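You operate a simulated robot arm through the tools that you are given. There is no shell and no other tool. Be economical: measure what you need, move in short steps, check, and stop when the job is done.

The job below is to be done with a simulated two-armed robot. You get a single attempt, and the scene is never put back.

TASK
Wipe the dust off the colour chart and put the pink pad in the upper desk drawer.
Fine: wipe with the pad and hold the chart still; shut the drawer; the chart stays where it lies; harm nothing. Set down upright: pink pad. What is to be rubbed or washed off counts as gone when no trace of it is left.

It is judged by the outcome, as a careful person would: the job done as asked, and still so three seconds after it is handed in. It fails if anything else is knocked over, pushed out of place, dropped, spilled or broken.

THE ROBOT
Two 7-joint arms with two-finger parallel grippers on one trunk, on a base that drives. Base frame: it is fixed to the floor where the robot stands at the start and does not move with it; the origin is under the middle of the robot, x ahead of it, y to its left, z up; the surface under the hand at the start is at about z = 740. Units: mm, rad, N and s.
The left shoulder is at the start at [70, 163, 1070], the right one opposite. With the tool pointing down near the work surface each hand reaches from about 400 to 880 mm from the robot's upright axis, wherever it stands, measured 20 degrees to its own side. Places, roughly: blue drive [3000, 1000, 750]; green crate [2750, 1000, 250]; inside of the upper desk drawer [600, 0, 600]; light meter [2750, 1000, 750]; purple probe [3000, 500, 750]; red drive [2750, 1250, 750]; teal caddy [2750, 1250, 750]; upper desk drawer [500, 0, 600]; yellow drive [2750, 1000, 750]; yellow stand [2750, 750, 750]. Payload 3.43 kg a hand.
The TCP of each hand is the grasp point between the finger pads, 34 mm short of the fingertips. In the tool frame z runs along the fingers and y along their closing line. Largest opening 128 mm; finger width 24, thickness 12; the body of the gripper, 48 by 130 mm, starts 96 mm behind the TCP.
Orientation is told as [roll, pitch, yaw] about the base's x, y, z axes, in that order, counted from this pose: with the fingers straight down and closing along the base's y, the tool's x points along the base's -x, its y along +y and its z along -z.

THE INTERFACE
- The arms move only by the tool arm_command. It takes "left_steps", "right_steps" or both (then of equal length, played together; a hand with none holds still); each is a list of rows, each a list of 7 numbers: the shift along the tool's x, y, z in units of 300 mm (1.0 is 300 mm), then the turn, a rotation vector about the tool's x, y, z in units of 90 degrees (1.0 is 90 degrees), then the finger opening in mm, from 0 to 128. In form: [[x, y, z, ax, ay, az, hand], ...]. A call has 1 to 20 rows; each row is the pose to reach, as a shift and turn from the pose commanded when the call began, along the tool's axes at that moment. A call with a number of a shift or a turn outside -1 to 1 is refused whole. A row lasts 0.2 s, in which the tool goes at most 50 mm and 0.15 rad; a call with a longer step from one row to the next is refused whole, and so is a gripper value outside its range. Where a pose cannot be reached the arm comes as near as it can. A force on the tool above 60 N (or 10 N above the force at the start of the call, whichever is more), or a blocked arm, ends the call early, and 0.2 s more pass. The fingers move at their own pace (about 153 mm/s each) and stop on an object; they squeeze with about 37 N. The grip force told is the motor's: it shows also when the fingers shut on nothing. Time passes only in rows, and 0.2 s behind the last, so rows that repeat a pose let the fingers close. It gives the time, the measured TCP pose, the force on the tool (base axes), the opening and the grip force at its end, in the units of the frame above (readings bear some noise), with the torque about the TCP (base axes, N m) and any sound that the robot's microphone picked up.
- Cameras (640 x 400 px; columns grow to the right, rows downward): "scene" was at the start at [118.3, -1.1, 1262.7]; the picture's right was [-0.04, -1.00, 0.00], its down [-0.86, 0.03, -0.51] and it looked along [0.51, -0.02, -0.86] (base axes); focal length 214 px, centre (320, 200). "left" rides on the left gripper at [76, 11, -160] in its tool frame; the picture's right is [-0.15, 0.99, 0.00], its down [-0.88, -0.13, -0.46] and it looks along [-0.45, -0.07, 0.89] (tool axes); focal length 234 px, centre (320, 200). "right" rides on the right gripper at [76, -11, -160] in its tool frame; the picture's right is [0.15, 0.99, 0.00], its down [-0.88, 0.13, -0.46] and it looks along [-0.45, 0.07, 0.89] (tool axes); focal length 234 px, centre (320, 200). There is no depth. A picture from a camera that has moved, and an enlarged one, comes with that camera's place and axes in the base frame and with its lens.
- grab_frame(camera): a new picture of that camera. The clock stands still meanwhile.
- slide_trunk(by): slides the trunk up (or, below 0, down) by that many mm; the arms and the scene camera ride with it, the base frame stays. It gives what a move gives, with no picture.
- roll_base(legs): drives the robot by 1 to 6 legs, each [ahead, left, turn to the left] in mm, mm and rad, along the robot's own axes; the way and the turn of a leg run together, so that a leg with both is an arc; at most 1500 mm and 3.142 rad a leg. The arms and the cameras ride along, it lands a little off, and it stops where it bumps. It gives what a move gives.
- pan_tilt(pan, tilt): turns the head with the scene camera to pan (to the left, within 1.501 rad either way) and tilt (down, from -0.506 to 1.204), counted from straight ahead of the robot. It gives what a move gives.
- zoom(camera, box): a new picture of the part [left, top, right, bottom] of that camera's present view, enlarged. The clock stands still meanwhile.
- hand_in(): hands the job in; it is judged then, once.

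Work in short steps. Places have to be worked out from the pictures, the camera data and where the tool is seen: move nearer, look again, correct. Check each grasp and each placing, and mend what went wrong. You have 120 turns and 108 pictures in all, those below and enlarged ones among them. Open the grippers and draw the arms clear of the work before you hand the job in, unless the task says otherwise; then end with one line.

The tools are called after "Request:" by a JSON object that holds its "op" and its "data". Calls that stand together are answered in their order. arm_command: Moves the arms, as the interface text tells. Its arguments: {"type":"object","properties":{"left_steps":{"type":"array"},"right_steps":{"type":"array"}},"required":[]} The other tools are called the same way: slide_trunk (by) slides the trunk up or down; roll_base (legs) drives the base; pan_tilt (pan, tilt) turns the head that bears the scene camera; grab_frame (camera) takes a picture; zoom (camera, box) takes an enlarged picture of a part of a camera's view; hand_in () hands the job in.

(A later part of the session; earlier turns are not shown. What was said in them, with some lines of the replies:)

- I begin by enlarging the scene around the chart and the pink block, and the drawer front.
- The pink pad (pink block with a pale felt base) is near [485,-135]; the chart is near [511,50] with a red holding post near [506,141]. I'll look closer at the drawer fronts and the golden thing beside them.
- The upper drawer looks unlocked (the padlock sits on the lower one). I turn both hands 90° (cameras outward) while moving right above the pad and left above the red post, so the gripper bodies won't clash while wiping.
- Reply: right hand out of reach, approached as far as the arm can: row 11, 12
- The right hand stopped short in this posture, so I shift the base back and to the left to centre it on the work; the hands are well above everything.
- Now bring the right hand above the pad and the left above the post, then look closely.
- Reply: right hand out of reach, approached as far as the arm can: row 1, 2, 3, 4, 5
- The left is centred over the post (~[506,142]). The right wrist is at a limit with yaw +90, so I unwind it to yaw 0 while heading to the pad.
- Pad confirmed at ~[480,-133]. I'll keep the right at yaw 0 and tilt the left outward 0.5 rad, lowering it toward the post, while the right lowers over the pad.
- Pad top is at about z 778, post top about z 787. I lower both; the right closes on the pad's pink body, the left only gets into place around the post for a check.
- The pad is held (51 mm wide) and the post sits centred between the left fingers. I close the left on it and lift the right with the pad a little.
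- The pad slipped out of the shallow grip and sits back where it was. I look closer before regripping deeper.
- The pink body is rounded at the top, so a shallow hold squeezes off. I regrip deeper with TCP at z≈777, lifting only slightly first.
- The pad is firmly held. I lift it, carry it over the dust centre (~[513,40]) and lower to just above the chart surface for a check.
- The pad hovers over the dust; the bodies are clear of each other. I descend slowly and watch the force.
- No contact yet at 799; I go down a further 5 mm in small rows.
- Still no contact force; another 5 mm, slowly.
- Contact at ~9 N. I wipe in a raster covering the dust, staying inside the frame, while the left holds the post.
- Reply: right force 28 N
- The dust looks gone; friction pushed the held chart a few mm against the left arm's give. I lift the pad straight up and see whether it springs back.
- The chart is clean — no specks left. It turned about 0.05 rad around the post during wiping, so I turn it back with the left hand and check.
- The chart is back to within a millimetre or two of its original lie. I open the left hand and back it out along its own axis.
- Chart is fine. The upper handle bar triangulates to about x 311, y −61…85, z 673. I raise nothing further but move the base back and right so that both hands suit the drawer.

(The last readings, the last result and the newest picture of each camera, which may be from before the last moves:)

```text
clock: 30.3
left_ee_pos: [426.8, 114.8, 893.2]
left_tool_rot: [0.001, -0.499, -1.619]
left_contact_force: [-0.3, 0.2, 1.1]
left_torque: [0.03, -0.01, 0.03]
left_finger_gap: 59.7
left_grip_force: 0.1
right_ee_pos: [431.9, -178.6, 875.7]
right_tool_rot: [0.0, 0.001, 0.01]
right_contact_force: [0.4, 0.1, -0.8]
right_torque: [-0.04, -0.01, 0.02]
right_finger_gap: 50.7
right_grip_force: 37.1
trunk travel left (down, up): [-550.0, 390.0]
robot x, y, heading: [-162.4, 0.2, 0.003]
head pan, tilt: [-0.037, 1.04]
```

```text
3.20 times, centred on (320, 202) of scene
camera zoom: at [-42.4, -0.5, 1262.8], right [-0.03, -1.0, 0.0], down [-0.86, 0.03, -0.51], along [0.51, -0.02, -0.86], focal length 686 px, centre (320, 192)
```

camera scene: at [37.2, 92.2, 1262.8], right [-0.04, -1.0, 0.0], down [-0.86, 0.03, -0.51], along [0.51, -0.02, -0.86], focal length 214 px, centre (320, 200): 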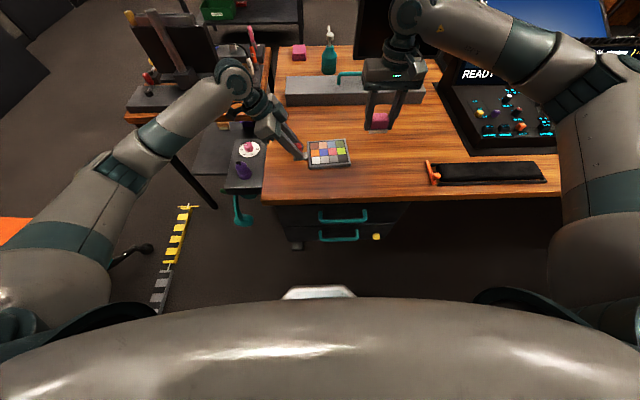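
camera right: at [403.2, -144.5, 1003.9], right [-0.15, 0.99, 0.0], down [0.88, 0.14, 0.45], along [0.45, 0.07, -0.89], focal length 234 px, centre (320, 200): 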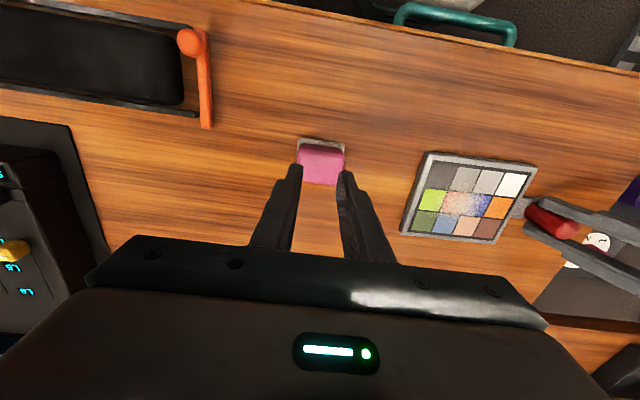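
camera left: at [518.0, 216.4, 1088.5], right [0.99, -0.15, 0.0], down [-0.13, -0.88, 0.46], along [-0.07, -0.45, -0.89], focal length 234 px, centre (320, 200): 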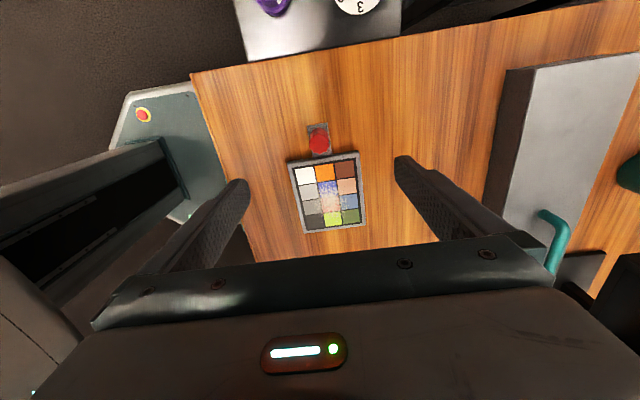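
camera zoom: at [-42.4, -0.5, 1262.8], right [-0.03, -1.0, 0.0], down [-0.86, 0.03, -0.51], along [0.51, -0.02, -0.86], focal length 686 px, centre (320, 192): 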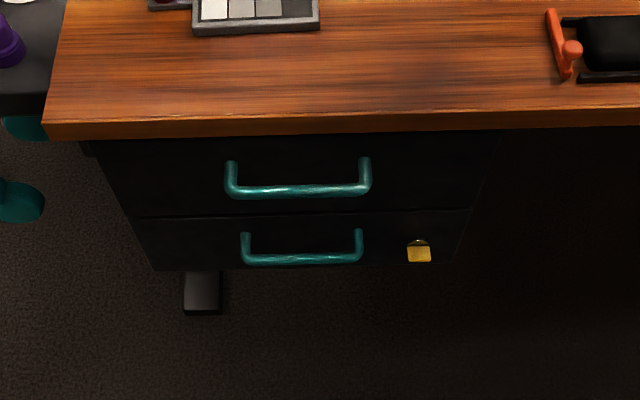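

The handle re-triangulates to [312, ~12, 671]. I straighten the left hand and bring it above the handle's left half at about [311,50,800].

Request:
{"op": "arm_command", "data": {"left_steps": [[-0.01, -0.062, 0.064, -0.003, 0.053, -0.005, 60], [-0.02, -0.125, 0.128, -0.005, 0.106, -0.009, 60], [-0.03, -0.188, 0.192, -0.008, 0.159, -0.014, 60], [-0.04, -0.25, 0.257, -0.01, 0.212, -0.019, 60], [-0.05, -0.312, 0.32, -0.013, 0.265, -0.023, 50], [-0.059, -0.375, 0.385, -0.0153, 0.318, -0.028, 40], [-0.059, -0.375, 0.385, -0.0153, 0.318, -0.028, 36]]}}

Request:
{"op": "grab_frame", "data": {"camera": "left"}}

Request:
{"op": "zoom", "data": {"camera": "scene", "box": [240, 140, 400, 240]}}

```text
clock: 31.9
left_ee_pos: [312.3, 47.9, 800.5]
left_tool_rot: [0.014, 0.0, -1.569]
left_contact_force: [-0.1, -1.0, 0.5]
left_torque: [0.03, -0.03, 0.03]
left_finger_gap: 36.1
left_grip_force: 0.0
right_ee_pos: [432.5, -177.1, 875.2]
right_tool_rot: [0.002, 0.002, 0.007]
right_contact_force: [-0.2, -0.4, -0.4]
right_torque: [-0.02, -0.02, 0.03]
right_finger_gap: 51.0
right_grip_force: 37.1
trunk travel left (down, up): [-550.0, 390.0]
robot x, y, heading: [-160.6, 2.3, 0.003]
head pan, tilt: [-0.037, 1.04]
```

```text
72 pictures are left
camera left: at [322.7, 125.2, 959.2], right [0.99, -0.14, 0.01], down [-0.13, -0.88, 0.45], along [-0.06, -0.45, -0.89], focal length 234 px, centre (320, 200)
```

left: 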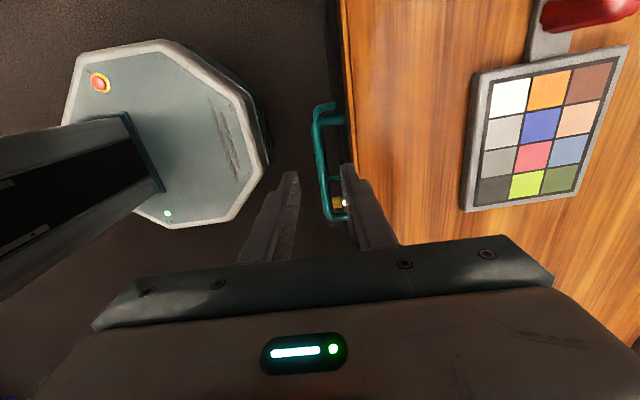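

```text
4.00 times, centred on (320, 190) of scene
camera zoom: at [-41.9, 0.7, 1262.7], right [-0.03, -1.0, 0.0], down [-0.86, 0.03, -0.51], along [0.51, -0.02, -0.86], focal length 858 px, centre (320, 240)
```

zoom: 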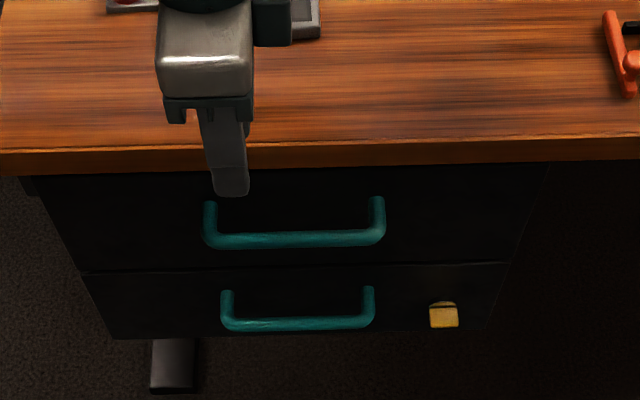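

Zooming the left wrist view to measure the bar against the desk edge.

Request:
{"op": "zoom", "data": {"camera": "left", "box": [270, 90, 390, 230]}}

```text
2.86 times, centred on (330, 160) of left
camera zoom: at [322.7, 125.2, 959.2], right [0.99, -0.14, 0.01], down [-0.13, -0.88, 0.45], along [-0.06, -0.45, -0.89], focal length 669 px, centre (291, 314)
```

zoom: 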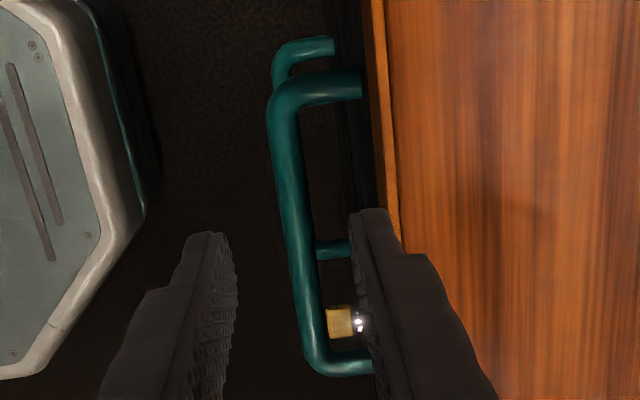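

Bar at x≈312 (Ø≈11), drawer face ≈347, desk edge ≈350; with a 30 mm opening the fingers clear both. I descend over the bar and close.

Request:
{"op": "arm_command", "data": {"left_steps": [[0, 0, 0.0, 0, 0, 0, 30], [0, 0, 0.1, 0, 0, 0, 30], [0, 0, 0.2, 0, 0, 0, 30], [0, 0, 0.3, 0, 0, 0, 30], [0, 0, 0.36, 0, 0, 0, 30], [0, 0, 0.405, 0, 0, 0, 30], [0, 0, 0.405, 0, 0, 0, 20], [0, 0, 0.405, 0, 0, 0, 5], [0, 0, 0.405, 0, 0, 0, 5]]}}

Request:
{"op": "zoom", "data": {"camera": "left", "box": [250, 90, 390, 230]}}

```text
clock: 33.9
left_ee_pos: [313.0, 51.8, 677.3]
left_tool_rot: [0.01, -0.001, -1.57]
left_contact_force: [-0.3, -0.5, -4.8]
left_torque: [-0.2, -0.05, 0.71]
left_finger_gap: 13.6
left_grip_force: 45.0
right_ee_pos: [431.9, -177.1, 875.4]
right_tool_rot: [0.001, 0.003, 0.009]
right_contact_force: [0.0, 0.5, -0.9]
right_torque: [0.01, -0.01, 0.01]
right_finger_gap: 50.9
right_grip_force: 36.4
trunk travel left (down, up): [-550.0, 390.0]
robot x, y, heading: [-160.8, -0.4, 0.004]
head pan, tilt: [-0.037, 1.04]
```

```text
2.86 times, centred on (320, 160) of left
camera zoom: at [323.2, 128.2, 835.8], right [0.99, -0.14, 0.01], down [-0.13, -0.88, 0.45], along [-0.06, -0.45, -0.89], focal length 669 px, centre (320, 314)
```

zoom: 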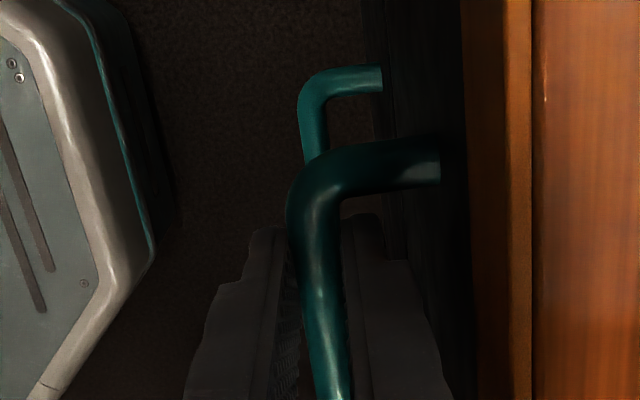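

The bar is gripped (13.6 mm). I pull the drawer by driving the base back, first 100 mm.

Request:
{"op": "roll_base", "data": {"legs": [[-100, 0, 0]]}}

Request:
{"op": "grab_frame", "data": {"camera": "scene"}}

```text
clock: 35.0
left_ee_pos: [213.8, 51.2, 678.5]
left_tool_rot: [0.011, 0.0, -1.568]
left_contact_force: [0.7, -3.4, -13.2]
left_torque: [-0.08, -0.05, 0.56]
left_finger_gap: 13.9
left_grip_force: 44.9
right_ee_pos: [333.2, -178.1, 875.7]
right_tool_rot: [0.002, 0.003, 0.011]
right_contact_force: [0.2, 1.0, -0.2]
right_torque: [-0.01, -0.01, -0.04]
right_finger_gap: 50.9
right_grip_force: 37.2
trunk travel left (down, up): [-550.0, 390.0]
robot x, y, heading: [-259.7, 1.0, 0.004]
head pan, tilt: [-0.037, 1.04]
```

```text
68 pictures are left
camera scene: at [-140.8, -0.4, 1262.7], right [-0.03, -1.0, 0.0], down [-0.86, 0.03, -0.51], along [0.51, -0.02, -0.86], focal length 214 px, centre (320, 200)
```

scene: 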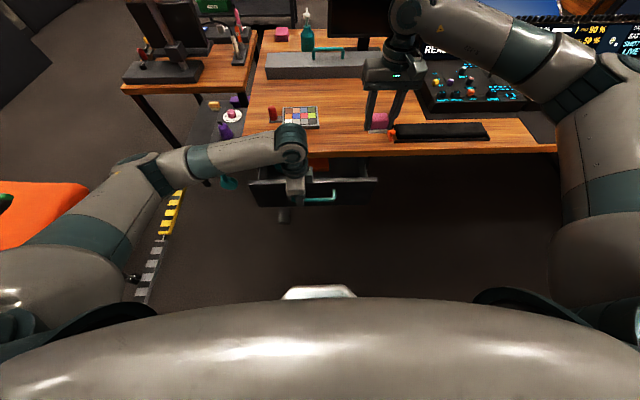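

The drawer follows; something orange lies inside. I pull another 110 mm and look inside.

Request:
{"op": "roll_base", "data": {"legs": [[-110, 0, 0]]}}

Request:
{"op": "zoom", "data": {"camera": "scene", "box": [220, 110, 420, 235]}}

Request:
{"op": "grab_frame", "data": {"camera": "right"}}

```text
clock: 36.2
left_ee_pos: [101.8, 51.1, 677.9]
left_tool_rot: [0.012, -0.001, -1.567]
left_contact_force: [1.7, -3.6, -7.3]
left_torque: [-0.21, -0.08, 0.37]
left_finger_gap: 13.8
left_grip_force: 45.2
right_ee_pos: [222.5, -178.4, 876.2]
right_tool_rot: [0.0, 0.002, 0.012]
right_contact_force: [-0.1, -0.2, -0.4]
right_torque: [0.01, -0.03, -0.01]
right_finger_gap: 50.8
right_grip_force: 36.8
trunk travel left (down, up): [-550.0, 390.0]
robot x, y, heading: [-369.9, 1.8, 0.005]
head pan, tilt: [-0.037, 1.04]
```

```text
3.20 times, centred on (320, 172) of scene
camera zoom: at [-252.0, -0.8, 1262.7], right [-0.03, -1.0, 0.0], down [-0.86, 0.03, -0.51], along [0.51, -0.02, -0.86], focal length 686 px, centre (320, 288)
```

zoom: 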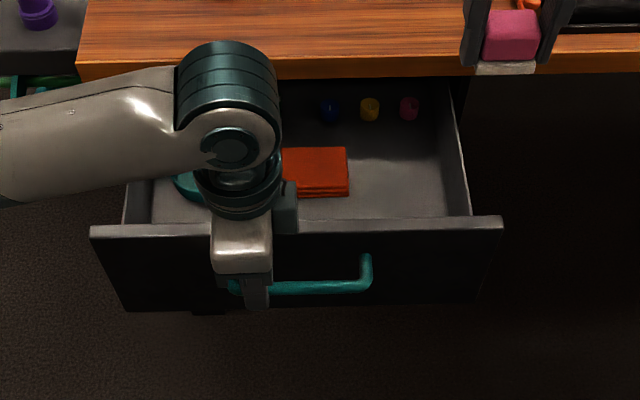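

```text
66 pictures are left
camera right: at [147.5, -189.3, 1036.0], right [-0.16, 0.99, 0.0], down [0.88, 0.14, 0.45], along [0.45, 0.07, -0.89], focal length 234 px, centre (320, 200)
```

right: 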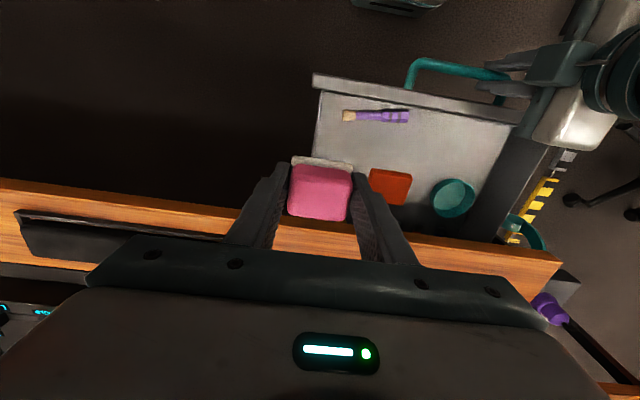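

Inside the open drawer: brush near the front (x≈190), orange cloth (y>−60), bowl at the left; the right part is free. I carry the pad to above [268,−118], with the bottom still above the rim.

Request:
{"op": "arm_command", "data": {"right_steps": [[-0.04, 0.05, 0.08, 0, 0, 0, 30], [-0.08, 0.1, 0.17, 0, 0, 0, 30], [-0.12, 0.15, 0.26, 0, 0, 0, 30], [-0.152, 0.201, 0.35, 0, 0, 0, 30], [-0.152, 0.201, 0.37, 0, 0, 0, 30], [-0.152, 0.201, 0.37, 0, 0, 0, 30]]}}

Request:
{"op": "zoom", "data": {"camera": "scene", "box": [260, 110, 400, 210]}}

Request:
{"op": "grab_frame", "data": {"camera": "right"}}

```text
clock: 37.6
left_ee_pos: [103.3, 52.6, 675.5]
left_tool_rot: [0.011, 0.0, -1.565]
left_contact_force: [-0.4, -1.4, 3.3]
left_torque: [0.05, -0.02, 0.33]
left_finger_gap: 13.7
left_grip_force: 44.4
right_ee_pos: [268.4, -114.9, 762.1]
right_tool_rot: [0.002, 0.002, 0.011]
right_contact_force: [0.4, -0.3, -1.0]
right_torque: [-0.01, -0.02, -0.01]
right_finger_gap: 50.7
right_grip_force: 36.9
trunk travel left (down, up): [-550.0, 390.0]
robot x, y, heading: [-369.9, 0.8, 0.006]
head pan, tilt: [-0.037, 1.04]
```

```text
4.00 times, centred on (330, 160) of scene
camera zoom: at [-251.8, -0.8, 1262.7], right [-0.03, -1.0, 0.0], down [-0.86, 0.03, -0.51], along [0.51, -0.02, -0.86], focal length 858 px, centre (280, 360)
```

zoom: 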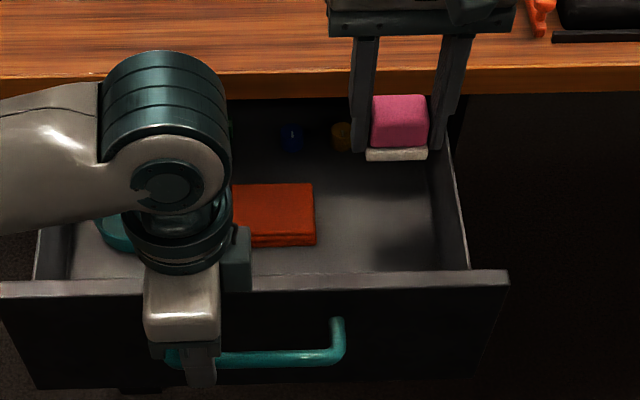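

```text
64 pictures are left
camera right: at [193.4, -126.9, 922.9], right [-0.16, 0.99, 0.0], down [0.88, 0.14, 0.45], along [0.45, 0.07, -0.89], focal length 234 px, centre (320, 200)
```

right: 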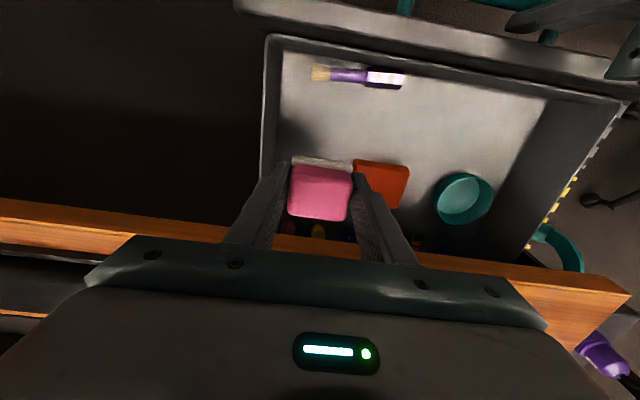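

The right wall's inner face is nearer (y≈−161), so I shift the spot to [240,−105], between brush and cloth, and descend to just above the floor.

Request:
{"op": "arm_command", "data": {"right_steps": [[0.05, 0.02, 0, 0, 0, 0, 30], [0.095, 0.033, 0, 0, 0, 0, 30], [0.095, 0.033, 0.1, 0, 0, 0, 30], [0.095, 0.033, 0.2, 0, 0, 0, 30], [0.095, 0.033, 0.28, 0, 0, 0, 30], [0.095, 0.033, 0.32, 0, 0, 0, 30], [0.095, 0.033, 0.32, 0, 0, 0, 30]]}}

Request:
{"op": "zoom", "data": {"camera": "scene", "box": [290, 120, 400, 200]}}

Request:
{"op": "zoom", "data": {"camera": "right", "box": [230, 30, 430, 230]}}

```text
clock: 39.2
left_ee_pos: [103.5, 52.3, 677.2]
left_tool_rot: [0.013, 0.001, -1.566]
left_contact_force: [-0.2, -1.4, 3.1]
left_torque: [-0.21, -0.01, 0.35]
left_finger_gap: 13.8
left_grip_force: 44.7
right_ee_pos: [237.5, -103.4, 666.2]
right_tool_rot: [0.002, 0.0, 0.011]
right_contact_force: [-0.6, 0.7, -0.2]
right_torque: [0.0, 0.01, 0.01]
right_finger_gap: 50.8
right_grip_force: 36.8
trunk travel left (down, up): [-550.0, 390.0]
robot x, y, heading: [-367.5, 0.3, 0.004]
head pan, tilt: [-0.037, 1.04]
```

```text
5.00 times, centred on (345, 160) of scene
camera zoom: at [-251.9, -0.7, 1262.8], right [-0.03, -1.0, 0.0], down [-0.86, 0.03, -0.51], along [0.51, -0.02, -0.86], focal length 1072 px, centre (195, 400)
```

zoom: 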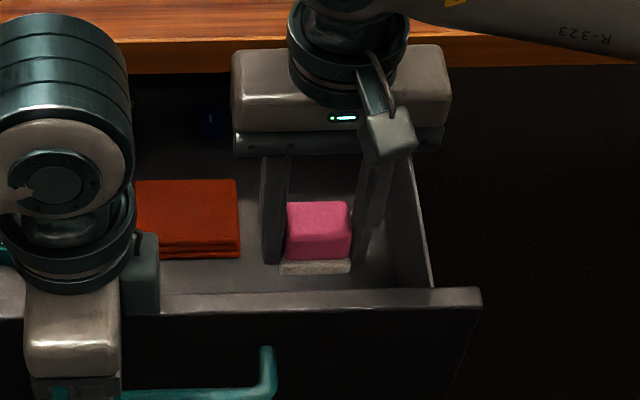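

```text
2.00 times, centred on (330, 130) of right
camera zoom: at [163.0, -116.1, 827.3], right [-0.16, 0.99, 0.0], down [0.88, 0.14, 0.45], along [0.45, 0.07, -0.89], focal length 468 px, centre (300, 340)
```

zoom: 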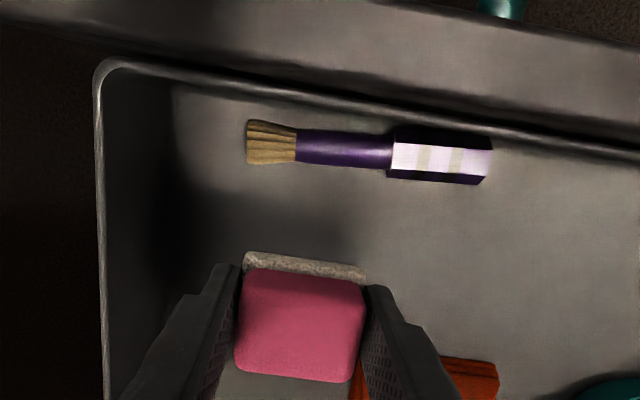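

Clear of brush and cloth. I descend in small steps, watching for floor contact.

Request:
{"op": "arm_command", "data": {"right_steps": [[0, 0, 0.015, 0, 0, 0, 30], [0, 0, 0.03, 0, 0, 0, 30], [0, 0, 0.04, 0, 0, 0, 30], [0, 0, 0.05, 0, 0, 0, 30], [0, 0, 0.05, 0, 0, 0, 30]]}}

Request:
{"op": "zoom", "data": {"camera": "right", "box": [230, 30, 430, 230]}}

```text
clock: 40.5
left_ee_pos: [102.5, 51.5, 676.8]
left_tool_rot: [0.012, 0.0, -1.565]
left_contact_force: [-0.3, -1.0, 3.2]
left_torque: [-0.07, -0.04, 0.38]
left_finger_gap: 13.7
left_grip_force: 45.2
right_ee_pos: [238.3, -106.4, 652.9]
right_tool_rot: [0.002, 0.001, 0.014]
right_contact_force: [-0.3, -0.4, 0.5]
right_torque: [0.0, 0.02, -0.01]
right_finger_gap: 50.7
right_grip_force: 36.8
trunk travel left (down, up): [-550.0, 390.0]
robot x, y, heading: [-370.2, 1.1, 0.009]
head pan, tilt: [-0.037, 1.04]
```

```text
2.00 times, centred on (330, 130) of right
camera zoom: at [163.4, -117.9, 812.6], right [-0.16, 0.99, 0.0], down [0.88, 0.14, 0.45], along [0.45, 0.07, -0.89], focal length 468 px, centre (300, 340)
```

zoom: 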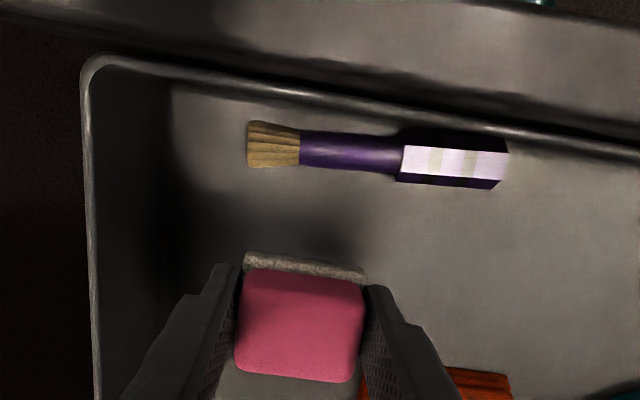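

No contact at 652.9; next 10 mm in 2–3 mm rows.

Request:
{"op": "arm_command", "data": {"right_steps": [[0, 0, 0.008, 0, 0, 0, 30], [0, 0, 0.016, 0, 0, 0, 30], [0, 0, 0.024, 0, 0, 0, 30], [0, 0, 0.03, 0, 0, 0, 30], [0, 0, 0.03, 0, 0, 0, 30]]}}

Request:
{"op": "zoom", "data": {"camera": "scene", "box": [320, 140, 390, 190]}}

```text
clock: 41.6
left_ee_pos: [103.2, 52.3, 676.9]
left_tool_rot: [0.012, 0.0, -1.566]
left_contact_force: [-1.4, -1.8, 3.9]
left_torque: [-0.03, 0.01, 0.33]
left_finger_gap: 13.6
left_grip_force: 45.1
right_ee_pos: [238.0, -106.5, 644.9]
right_tool_rot: [0.003, 0.003, 0.011]
right_contact_force: [-0.5, 1.4, -1.0]
right_torque: [-0.03, -0.01, 0.01]
right_finger_gap: 51.1
right_grip_force: 36.7
trunk travel left (down, up): [-550.0, 390.0]
robot x, y, heading: [-366.0, 2.6, 0.005]
head pan, tilt: [-0.037, 1.04]
```

```text
8.00 times, centred on (355, 165) of scene
camera zoom: at [-251.9, -0.8, 1262.8], right [-0.03, -1.0, 0.0], down [-0.86, 0.03, -0.51], along [0.51, -0.02, -0.86], focal length 1716 px, centre (40, 480)
```

zoom: 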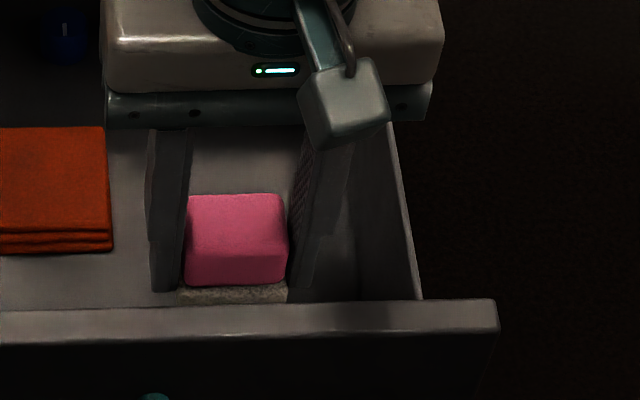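

Still hovering; another 10 mm, slowly.

Request:
{"op": "arm_command", "data": {"right_steps": [[0, 0, 0.007, 0, 0, 0, 30], [0, 0, 0.014, 0, 0, 0, 30], [0, 0, 0.021, 0, 0, 0, 30], [0, 0, 0.027, 0, 0, 0, 30], [0, 0, 0.027, 0, 0, 0, 30]]}}

```text
clock: 42.9
left_ee_pos: [103.6, 51.8, 677.3]
left_tool_rot: [0.011, 0.0, -1.565]
left_contact_force: [0.5, -2.1, 3.4]
left_torque: [-0.05, 0.0, 0.37]
left_finger_gap: 13.4
left_grip_force: 45.0
right_ee_pos: [238.6, -107.6, 636.8]
right_tool_rot: [0.003, 0.002, 0.011]
right_contact_force: [0.8, -0.2, -0.1]
right_torque: [-0.02, 0.0, -0.01]
right_finger_gap: 50.8
right_grip_force: 37.3
trunk travel left (down, up): [-550.0, 390.0]
robot x, y, heading: [-369.6, -0.7, 0.009]
head pan, tilt: [-0.037, 1.04]
```

No contact yet at 636.8; the gripper body still has ~25 mm above the rim. Continue another 9 mm.

Request:
{"op": "arm_command", "data": {"right_steps": [[0, 0, 0.007, 0, 0, 0, 30], [0, 0, 0.014, 0, 0, 0, 30], [0, 0, 0.021, 0, 0, 0, 30], [0, 0, 0.028, 0, 0, 0, 30], [0, 0, 0.028, 0, 0, 0, 30]]}}

Request:
{"op": "zoom", "data": {"camera": "scene", "box": [320, 140, 390, 190]}}

Request:
{"op": "zoom", "data": {"camera": "right", "box": [230, 30, 430, 230]}}

```text
clock: 44.0
left_ee_pos: [102.8, 51.4, 676.9]
left_tool_rot: [0.011, -0.001, -1.565]
left_contact_force: [0.6, -1.4, 3.9]
left_torque: [0.0, -0.01, 0.38]
left_finger_gap: 13.7
left_grip_force: 45.0
right_ee_pos: [237.6, -106.2, 628.4]
right_tool_rot: [0.001, 0.001, 0.013]
right_contact_force: [-0.2, 0.5, -0.4]
right_torque: [0.01, -0.04, 0.0]
right_finger_gap: 50.9
right_grip_force: 36.7
trunk travel left (down, up): [-550.0, 390.0]
robot x, y, heading: [-370.2, -1.3, 0.005]
head pan, tilt: [-0.037, 1.04]
```

```text
8.00 times, centred on (355, 165) of scene
camera zoom: at [-251.9, -0.8, 1262.7], right [-0.03, -1.0, 0.0], down [-0.86, 0.03, -0.51], along [0.51, -0.02, -0.86], focal length 1716 px, centre (40, 480)
```

zoom: 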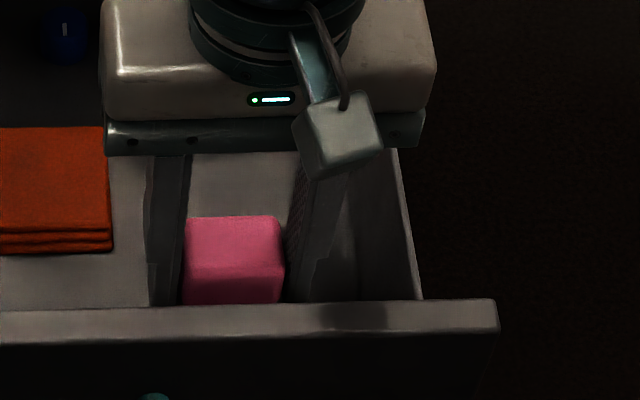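

```text
2.00 times, centred on (330, 130) of right
camera zoom: at [163.1, -118.2, 788.9], right [-0.16, 0.99, 0.0], down [0.88, 0.14, 0.45], along [0.45, 0.07, -0.89], focal length 468 px, centre (300, 340)
```

zoom: 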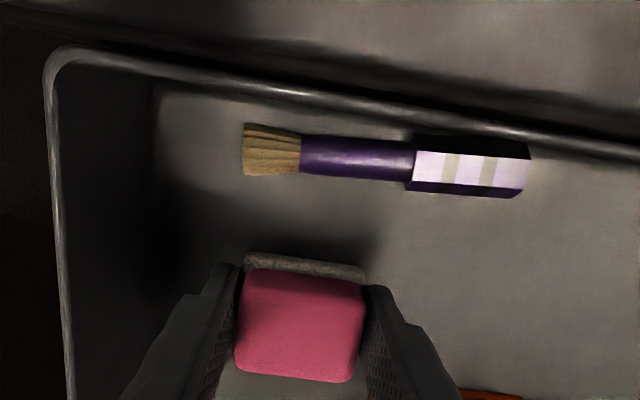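

Scaling of the brush between views puts the drawer floor lower (~550), so the gripper body will go below the rim; I shift to [245,−85] so the body clears the right wall.

Request:
{"op": "arm_command", "data": {"right_steps": [[-0.008, 0.025, 0, 0, 0, 0, 30], [-0.016, 0.05, 0, 0, 0, 0, 30], [-0.023, 0.07, 0, 0, 0, 0, 30], [-0.023, 0.07, 0, 0, 0, 0, 30]]}}

Request:
{"op": "grab_frame", "data": {"camera": "right"}}

Request:
{"op": "zoom", "data": {"camera": "scene", "box": [260, 110, 400, 210]}}

```text
clock: 45.0
left_ee_pos: [104.0, 51.0, 676.7]
left_tool_rot: [0.01, 0.0, -1.566]
left_contact_force: [0.3, -1.3, 3.7]
left_torque: [0.01, -0.03, 0.4]
left_finger_gap: 13.5
left_grip_force: 44.2
right_ee_pos: [244.6, -87.4, 628.0]
right_tool_rot: [0.001, 0.002, 0.013]
right_contact_force: [0.0, 0.6, -0.2]
right_torque: [-0.01, 0.03, -0.02]
right_finger_gap: 50.8
right_grip_force: 36.4
trunk travel left (down, up): [-550.0, 390.0]
robot x, y, heading: [-370.8, -2.3, 0.004]
head pan, tilt: [-0.037, 1.04]
```

```text
57 pictures are left
camera right: at [169.3, -98.2, 788.8], right [-0.16, 0.99, 0.0], down [0.88, 0.14, 0.45], along [0.45, 0.07, -0.89], focal length 234 px, centre (320, 200)
```

right: 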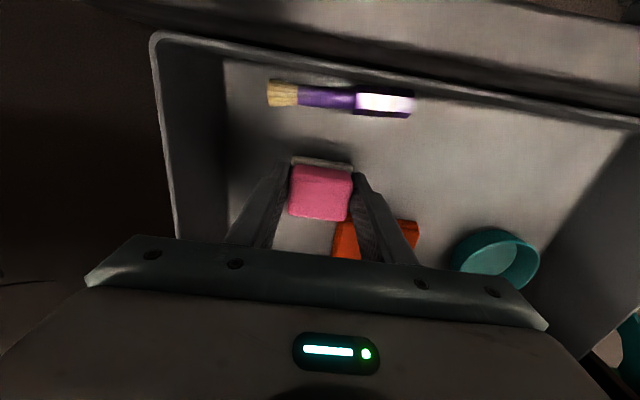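

```text
4.00 times, centred on (330, 160) of scene
camera zoom: at [-251.9, -0.8, 1262.7], right [-0.03, -1.0, 0.0], down [-0.86, 0.03, -0.51], along [0.51, -0.02, -0.86], focal length 858 px, centre (280, 360)
```

zoom: 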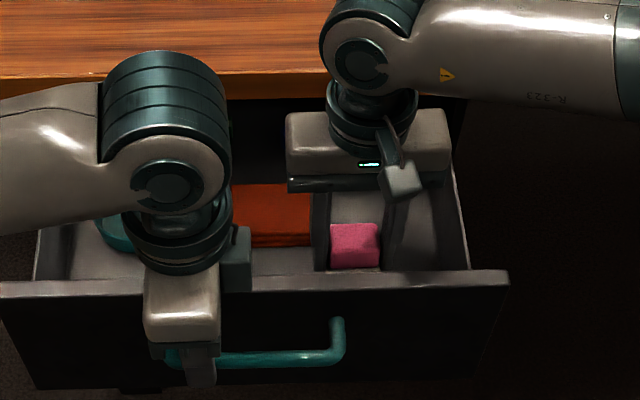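

Side rim is ~z 682, y −163; the body (edge y≈−152) clears. I continue down in small rows.

Request:
{"op": "arm_command", "data": {"right_steps": [[0, 0, 0.01, 0, 0, 0, 30], [0, 0, 0.02, 0, 0, 0, 30], [0, 0, 0.03, 0, 0, 0, 30], [0, 0, 0.04, 0, 0, 0, 30], [0, 0, 0.05, 0, 0, 0, 30], [0, 0, 0.05, 0, 0, 0, 30]]}}

Request:
{"op": "grab_frame", "data": {"camera": "right"}}

```text
clock: 46.5
left_ee_pos: [103.8, 52.1, 677.1]
left_tool_rot: [0.01, 0.001, -1.565]
left_contact_force: [0.6, -2.0, 3.1]
left_torque: [-0.06, 0.02, 0.41]
left_finger_gap: 13.3
left_grip_force: 44.9
right_ee_pos: [244.6, -86.2, 612.9]
right_tool_rot: [0.001, 0.002, 0.011]
right_contact_force: [-0.2, 0.7, -1.8]
right_torque: [0.01, 0.04, -0.01]
right_finger_gap: 50.7
right_grip_force: 37.4
trunk travel left (down, up): [-550.0, 390.0]
robot x, y, heading: [-369.0, 0.7, 0.003]
head pan, tilt: [-0.037, 1.04]
```

```text
55 pictures are left
camera right: at [170.2, -97.4, 773.3], right [-0.16, 0.99, 0.0], down [0.88, 0.14, 0.45], along [0.45, 0.07, -0.89], focal length 234 px, centre (320, 200)
```

right: 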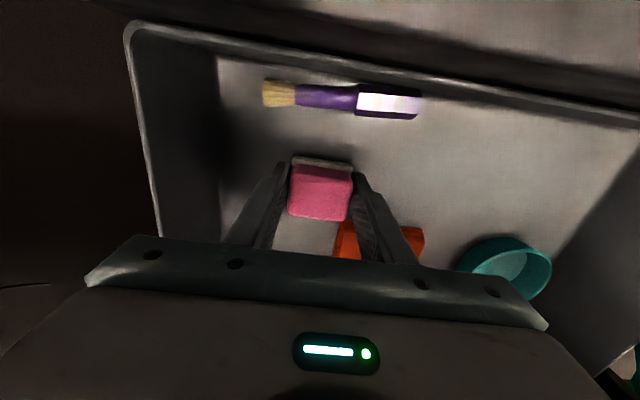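

Still free; continue down 15 mm.

Request:
{"op": "arm_command", "data": {"right_steps": [[0, 0, 0.01, 0, 0, 0, 30], [0, 0, 0.02, 0, 0, 0, 30], [0, 0, 0.028, 0, 0, 0, 30], [0, 0, 0.036, 0, 0, 0, 30], [0, 0, 0.043, 0, 0, 0, 30], [0, 0, 0.05, 0, 0, 0, 30], [0, 0, 0.05, 0, 0, 0, 30]]}}

Request:
{"op": "zoom", "data": {"camera": "right", "box": [230, 60, 430, 240]}}

```text
clock: 48.0
left_ee_pos: [103.1, 51.2, 677.7]
left_tool_rot: [0.01, -0.001, -1.566]
left_contact_force: [0.4, -1.1, 2.8]
left_torque: [-0.06, 0.02, 0.36]
left_finger_gap: 13.7
left_grip_force: 45.4
right_ee_pos: [245.5, -85.5, 598.2]
right_tool_rot: [0.002, 0.0, 0.012]
right_contact_force: [-0.2, 0.0, -1.1]
right_torque: [-0.01, -0.02, -0.03]
right_finger_gap: 50.8
right_grip_force: 36.8
trunk travel left (down, up): [-550.0, 390.0]
robot x, y, heading: [-367.9, -0.6, 0.002]
head pan, tilt: [-0.037, 1.04]
```

```text
2.22 times, centred on (330, 150) of right
camera zoom: at [169.9, -97.3, 758.7], right [-0.16, 0.99, 0.0], down [0.88, 0.14, 0.45], along [0.45, 0.07, -0.89], focal length 520 px, centre (298, 311)
```

zoom: 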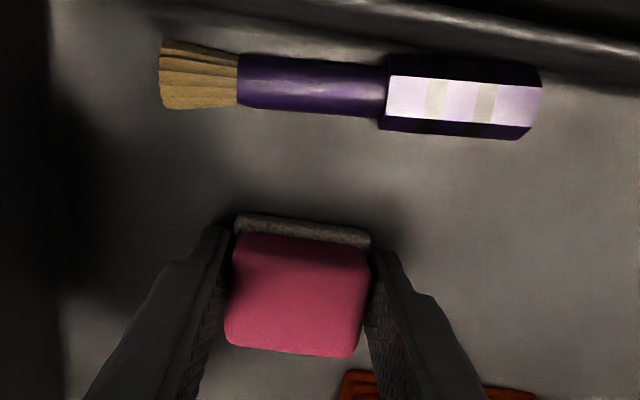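

The contact shadow is closing in; next 10 mm in 1.5 mm rows.

Request:
{"op": "arm_command", "data": {"right_steps": [[0, 0, 0.006, 0, 0, 0, 30], [0, 0, 0.012, 0, 0, 0, 30], [0, 0, 0.018, 0, 0, 0, 30], [0, 0, 0.024, 0, 0, 0, 30], [0, 0, 0.03, 0, 0, 0, 30], [0, 0, 0.03, 0, 0, 0, 30]]}}

```text
clock: 49.1
left_ee_pos: [104.3, 51.9, 677.6]
left_tool_rot: [0.014, 0.003, -1.563]
left_contact_force: [-0.1, 1.1, 10.5]
left_torque: [0.56, 0.14, 0.13]
left_finger_gap: 13.7
left_grip_force: 45.1
right_ee_pos: [247.1, -86.0, 595.1]
right_tool_rot: [0.003, -0.002, 0.011]
right_contact_force: [-0.1, -1.7, 8.2]
right_torque: [0.03, -0.01, 0.03]
right_finger_gap: 50.8
right_grip_force: 36.8
trunk travel left (down, up): [-550.0, 390.0]
robot x, y, heading: [-369.4, -1.1, 0.005]
head pan, tilt: [-0.037, 1.04]
stopped in row 5 (right hand): the force on the tool passed its limit at 64 N (the readings are from after the stop); the commanded pose is now the measured one
```

Contact. I check visually that it is the pad resting on the floor.

Request:
{"op": "zoom", "data": {"camera": "right", "box": [230, 60, 430, 240]}}

Request:
{"op": "zoom", "data": {"camera": "scene", "box": [290, 120, 400, 200]}}

```text
2.22 times, centred on (330, 150) of right
camera zoom: at [170.7, -97.4, 755.4], right [-0.16, 0.99, 0.0], down [0.88, 0.14, 0.46], along [0.45, 0.07, -0.89], focal length 520 px, centre (298, 311)
```

zoom: 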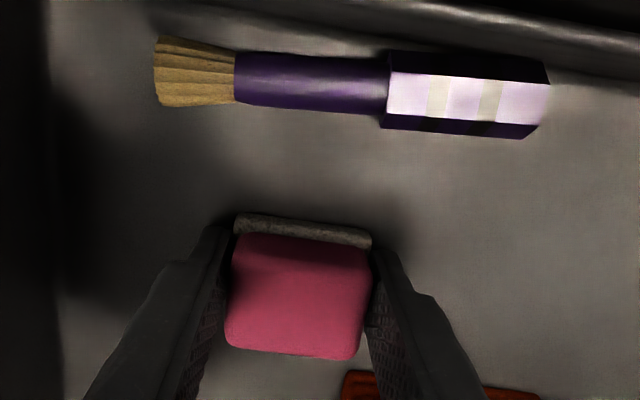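

```text
5.00 times, centred on (345, 160) of scene
camera zoom: at [-253.0, -1.1, 1262.9], right [-0.03, -1.0, 0.0], down [-0.86, 0.03, -0.51], along [0.51, -0.02, -0.86], focal length 1072 px, centre (195, 400)
```

zoom: 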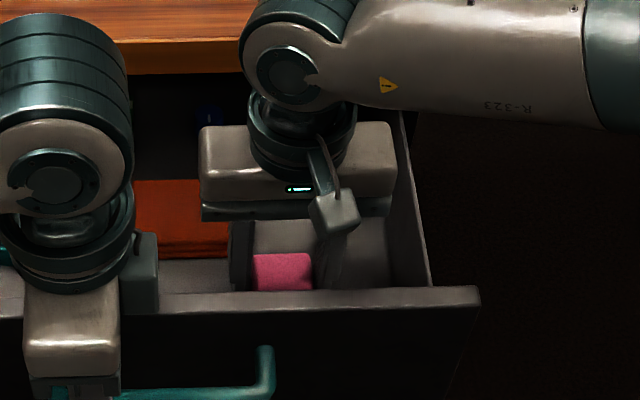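

The felt sits against its contact shadow, 8 N of upward load, and the height fits the floor (~557). I release the pad and rise straight up.

Request:
{"op": "arm_command", "data": {"right_steps": [[0, 0, 0, 0, 0, 0, 55], [0, 0, 0, 0, 0, 0, 66], [0, 0, 0, 0, 0, 0, 66], [0, 0, -0.05, 0, 0, 0, 66], [0, 0, -0.15, 0, 0, 0, 66], [0, 0, -0.3, 0, 0, 0, 66], [0, 0, -0.45, 0, 0, 0, 66], [0, 0, -0.6, 0, 0, 0, 66], [0, 0, -0.7, 0, 0, 0, 66], [0, 0, -0.7, 0, 0, 0, 66]]}}

Request:
{"op": "zoom", "data": {"camera": "right", "box": [220, 30, 460, 230]}}

Request:
{"op": "zoom", "data": {"camera": "scene", "box": [260, 110, 400, 210]}}

```text
clock: 51.4
left_ee_pos: [102.7, 52.7, 677.3]
left_tool_rot: [0.014, 0.003, -1.563]
left_contact_force: [1.8, 2.8, 28.1]
left_torque: [-0.26, 0.0, 0.24]
left_finger_gap: 13.8
left_grip_force: 45.1
right_ee_pos: [245.1, -86.1, 805.9]
right_tool_rot: [0.003, -0.003, 0.011]
right_contact_force: [0.4, 0.6, 0.4]
right_torque: [0.0, -0.01, -0.02]
right_finger_gap: 65.9
right_grip_force: 0.0
trunk travel left (down, up): [-550.0, 390.0]
robot x, y, heading: [-367.1, 3.2, 0.011]
head pan, tilt: [-0.037, 1.04]
```

```text
2.00 times, centred on (340, 130) of right
camera zoom: at [169.0, -97.4, 966.0], right [-0.16, 0.99, 0.0], down [0.88, 0.14, 0.46], along [0.45, 0.07, -0.89], focal length 468 px, centre (280, 340)
```

zoom: 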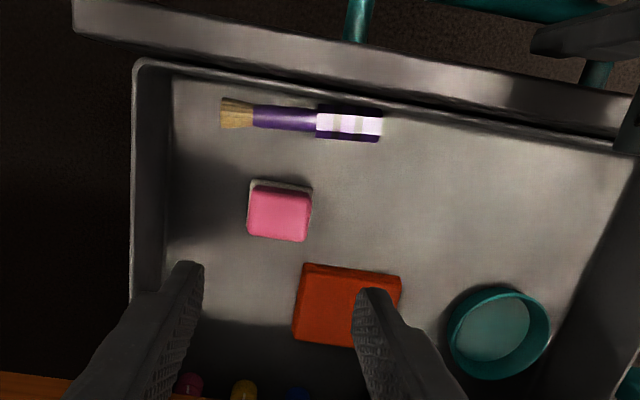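

```text
4.00 times, centred on (330, 160) of scene
camera zoom: at [-253.7, -0.8, 1263.0], right [-0.03, -1.0, 0.0], down [-0.86, 0.03, -0.51], along [0.51, -0.02, -0.86], focal length 858 px, centre (280, 360)
```

zoom: 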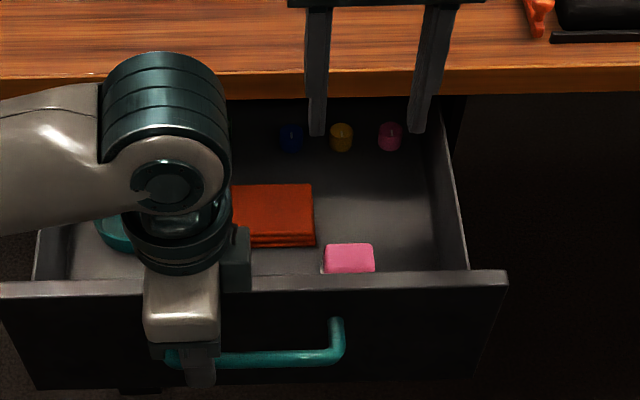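

The pad stands upright in the drawer, nothing else disturbed. I raise the right hand clear, then push the drawer shut by driving forward, stopping slightly short.

Request:
{"op": "arm_command", "data": {"right_steps": [[0, 0, -0.12, 0, 0, 0, 66], [0, 0, -0.24, 0, 0, 0, 66], [0, 0, -0.3, 0, 0, 0, 66]]}}

Request:
{"op": "roll_base", "data": {"legs": [[100, 0, 0]]}}

Request:
{"op": "roll_base", "data": {"legs": [[100, 0, 0]]}}

Request:
{"op": "grab_frame", "data": {"camera": "scene"}}

```text
clock: 52.1
left_ee_pos: [102.8, 50.9, 677.4]
left_tool_rot: [0.013, 0.001, -1.565]
left_contact_force: [1.0, 4.1, 29.2]
left_torque: [-0.07, -0.05, 0.27]
left_finger_gap: 13.6
left_grip_force: 45.2
right_ee_pos: [244.0, -85.9, 896.4]
right_tool_rot: [0.004, -0.002, 0.009]
right_contact_force: [0.1, 0.2, 0.7]
right_torque: [0.01, -0.01, 0.02]
right_finger_gap: 66.1
right_grip_force: 0.2
trunk travel left (down, up): [-550.0, 390.0]
robot x, y, heading: [-371.5, -2.7, 0.007]
head pan, tilt: [-0.037, 1.04]
```

```text
clock: 53.3
left_ee_pos: [200.8, 50.9, 676.4]
left_tool_rot: [0.012, 0.0, -1.563]
left_contact_force: [-0.7, -7.9, 26.4]
left_torque: [-1.0, 0.05, 0.13]
left_finger_gap: 13.6
left_grip_force: 44.7
right_ee_pos: [343.5, -85.5, 895.2]
right_tool_rot: [0.003, -0.001, 0.013]
right_contact_force: [-0.3, 0.5, 0.7]
right_torque: [0.01, 0.04, -0.01]
right_finger_gap: 65.8
right_grip_force: 0.1
trunk travel left (down, up): [-550.0, 390.0]
robot x, y, heading: [-274.1, -1.2, 0.008]
head pan, tilt: [-0.037, 1.04]
```

```text
clock: 54.4
left_ee_pos: [299.6, 52.8, 676.6]
left_tool_rot: [0.011, -0.001, -1.566]
left_contact_force: [-1.6, -0.6, 12.9]
left_torque: [-0.42, 0.03, 0.32]
left_finger_gap: 14.0
left_grip_force: 45.2
right_ee_pos: [442.1, -84.1, 893.6]
right_tool_rot: [0.002, 0.0, 0.012]
right_contact_force: [0.7, -0.6, 0.0]
right_torque: [0.0, 0.03, -0.01]
right_finger_gap: 65.8
right_grip_force: 0.1
trunk travel left (down, up): [-550.0, 390.0]
robot x, y, heading: [-176.4, 0.9, 0.003]
head pan, tilt: [-0.037, 1.04]
```

```text
49 pictures are left
camera scene: at [-55.5, 0.1, 1262.8], right [-0.03, -1.0, 0.0], down [-0.86, 0.03, -0.51], along [0.51, -0.02, -0.86], focal length 214 px, centre (320, 200)
```

scene: 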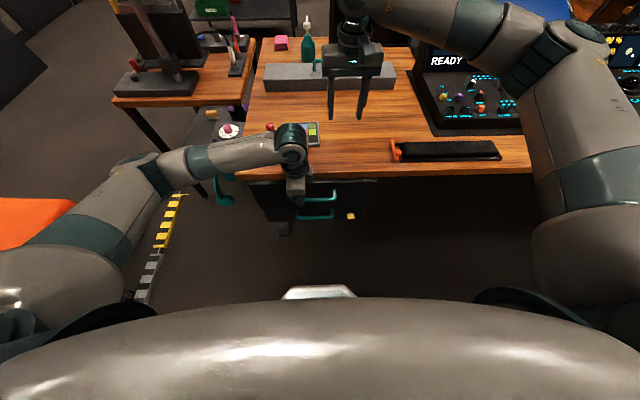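

About 13 mm remain; I push the last bit with the left arm (+x) until it meets the stop.

Request:
{"op": "arm_command", "data": {"left_steps": [[0, 0.01, 0, 0, 0, 0, 5], [0, 0.02, 0, 0, 0, 0, 5], [0, 0.03, 0, 0, 0, 0, 5], [0, 0.038, 0, 0, 0, 0, 5], [0, 0.045, 0, 0, 0, 0, 5], [0, 0.052, 0, 0, 0, 0, 5], [0, 0.052, 0, 0, 0, 0, 5]]}}

```text
clock: 56.0
left_ee_pos: [313.6, 50.7, 676.0]
left_tool_rot: [0.009, -0.001, -1.566]
left_contact_force: [-9.6, 7.3, -7.0]
left_torque: [-0.38, 0.18, 0.4]
left_finger_gap: 13.7
left_grip_force: 45.4
right_ee_pos: [441.1, -83.7, 894.2]
right_tool_rot: [0.0, -0.001, 0.011]
right_contact_force: [-0.2, -0.5, 0.1]
right_torque: [0.0, -0.01, 0.01]
right_finger_gap: 66.1
right_grip_force: 0.1
trunk travel left (down, up): [-550.0, 390.0]
robot x, y, heading: [-174.5, 1.5, 0.004]
head pan, tilt: [-0.037, 1.04]
```

The handle is back at x≈313 with push-back from the stop: shut. I open the left hand a little and lift straight up off the bar.

Request:
{"op": "arm_command", "data": {"left_steps": [[0, -0.003, 0, 0, 0, 0, 22], [0, -0.003, 0, 0, 0, 0, 30], [0, -0.003, 0, 0, 0, 0, 30], [0, -0.003, -0.1, 0, 0, 0, 30], [0, -0.003, -0.25, 0, 0, 0, 30], [0, -0.003, -0.4, 0, 0, 0, 30], [0, -0.003, -0.55, 0, 0, 0, 30], [0, -0.003, -0.68, 0, 0, 0, 30], [0, -0.003, -0.68, 0, 0, 0, 30]]}}

Request:
{"op": "zoom", "data": {"camera": "scene", "box": [210, 100, 430, 240]}}

Request:
{"op": "grab_frame", "data": {"camera": "left"}}

```text
clock: 58.0
left_ee_pos: [313.6, 52.8, 879.9]
left_tool_rot: [0.01, -0.003, -1.565]
left_contact_force: [-0.4, -0.1, 1.1]
left_torque: [-0.02, 0.02, -0.02]
left_finger_gap: 29.8
left_grip_force: 0.0
right_ee_pos: [441.7, -84.7, 893.6]
right_tool_rot: [0.005, 0.0, 0.014]
right_contact_force: [0.0, -0.3, 0.4]
right_torque: [-0.01, -0.01, 0.0]
right_finger_gap: 66.1
right_grip_force: 0.0
trunk travel left (down, up): [-550.0, 390.0]
robot x, y, heading: [-174.7, 1.0, 0.007]
head pan, tilt: [-0.037, 1.04]
```

```text
2.86 times, centred on (320, 170) of scene
camera zoom: at [-55.1, 0.5, 1262.7], right [-0.03, -1.0, 0.0], down [-0.86, 0.03, -0.51], along [0.5, -0.02, -0.86], focal length 613 px, centre (320, 286)
```

zoom: 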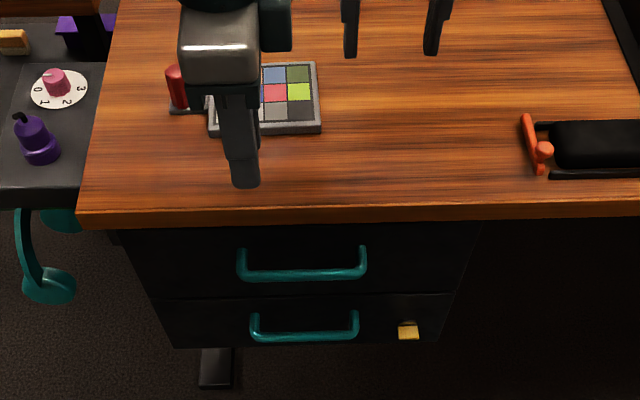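

```text
47 pictures are left
camera left: at [323.0, 129.0, 1038.2], right [0.99, -0.14, 0.01], down [-0.13, -0.88, 0.46], along [-0.05, -0.45, -0.89], focal length 234 px, centre (320, 200)
```

left: 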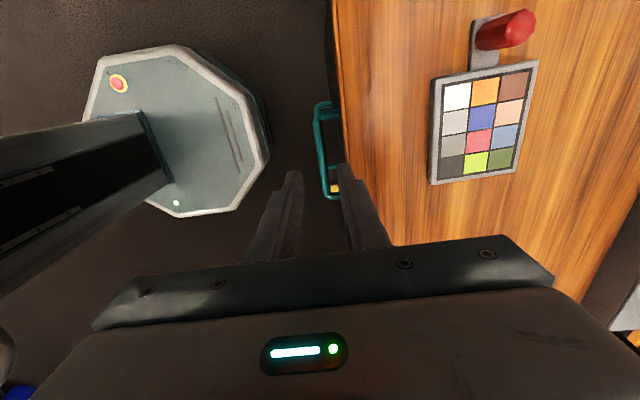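

The drawer is shut. I open the grippers and drive back so both arms are clear, then check the whole scene.

Request:
{"op": "arm_command", "data": {"left_steps": [[0, 0, -0.1, 0, 0, 0, 80], [0, 0, -0.15, 0, 0, 0, 110]], "right_steps": [[0, 0, -0.05, 0, 0, 0, 90], [0, 0, -0.1, 0, 0, 0, 110]]}}

Request:
{"op": "roll_base", "data": {"legs": [[-160, 0, 0]]}}

Request:
{"op": "zoom", "data": {"camera": "scene", "box": [200, 20, 460, 220]}}

Request:
{"op": "zoom", "data": {"camera": "scene", "box": [250, 90, 350, 220]}}

```text
clock: 58.6
left_ee_pos: [311.7, 52.0, 923.9]
left_tool_rot: [0.011, -0.002, -1.565]
left_contact_force: [0.5, -0.3, 0.2]
left_torque: [-0.02, 0.0, -0.03]
left_finger_gap: 109.9
left_grip_force: 0.1
right_ee_pos: [441.4, -84.2, 922.4]
right_tool_rot: [0.002, 0.0, 0.012]
right_contact_force: [0.1, -0.6, 1.2]
right_torque: [-0.01, -0.01, 0.03]
right_finger_gap: 110.3
right_grip_force: 0.1
trunk travel left (down, up): [-550.0, 390.0]
robot x, y, heading: [-174.8, 0.9, 0.01]
head pan, tilt: [-0.037, 1.04]
```

```text
clock: 60.0
left_ee_pos: [151.0, 51.3, 924.6]
left_tool_rot: [0.013, -0.002, -1.566]
left_contact_force: [0.9, -0.1, 0.2]
left_torque: [-0.01, -0.03, 0.02]
left_finger_gap: 110.0
left_grip_force: 0.1
right_ee_pos: [282.2, -84.7, 923.6]
right_tool_rot: [0.004, 0.001, 0.013]
right_contact_force: [0.1, -0.9, 0.3]
right_torque: [0.0, -0.03, 0.01]
right_finger_gap: 109.8
right_grip_force: 0.2
trunk travel left (down, up): [-550.0, 390.0]
robot x, y, heading: [-333.9, -0.5, 0.006]
head pan, tilt: [-0.037, 1.04]
```

```text
2.00 times, centred on (330, 120) of scene
camera zoom: at [-215.7, -0.7, 1262.8], right [-0.03, -1.0, 0.0], down [-0.86, 0.03, -0.51], along [0.51, -0.02, -0.86], focal length 429 px, centre (300, 360)
```

zoom: 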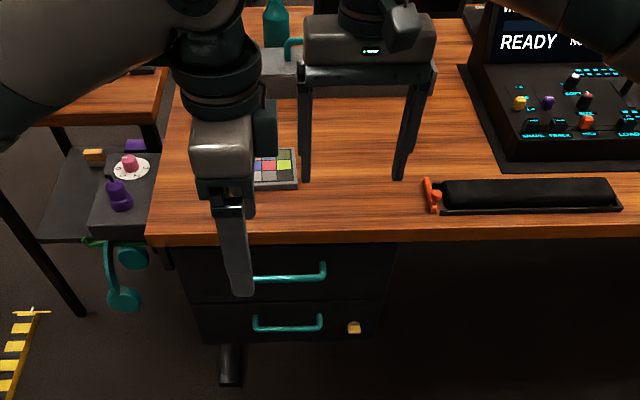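

```text
3.08 times, centred on (300, 155) of scene
camera zoom: at [-215.7, -0.7, 1262.8], right [-0.03, -1.0, 0.0], down [-0.86, 0.03, -0.51], along [0.51, -0.02, -0.86], focal length 660 px, centre (382, 338)
```

zoom: 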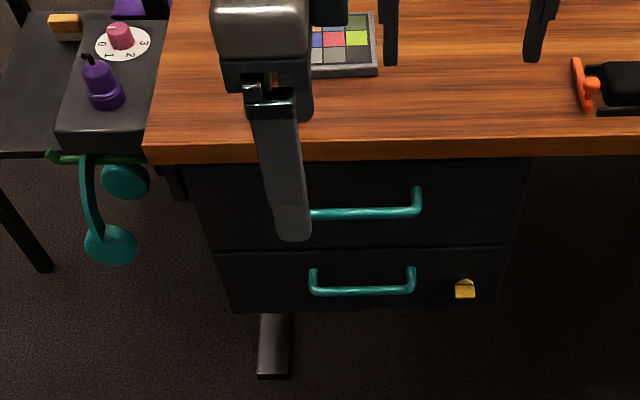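

The chart is clean and lies where it was, the drawer is shut with the pad inside, and both hands are empty and clear. I hand the job in.

Request:
{"op": "hand_in", "data": {}}

```text
The job is handed in.
```

The dust is wiped off the colour chart, and the pink pad stands upright in the shut upper drawer. The chart turned about 0.05 rad during wiping; I turned it back to within a couple of millimetres of where it lay.
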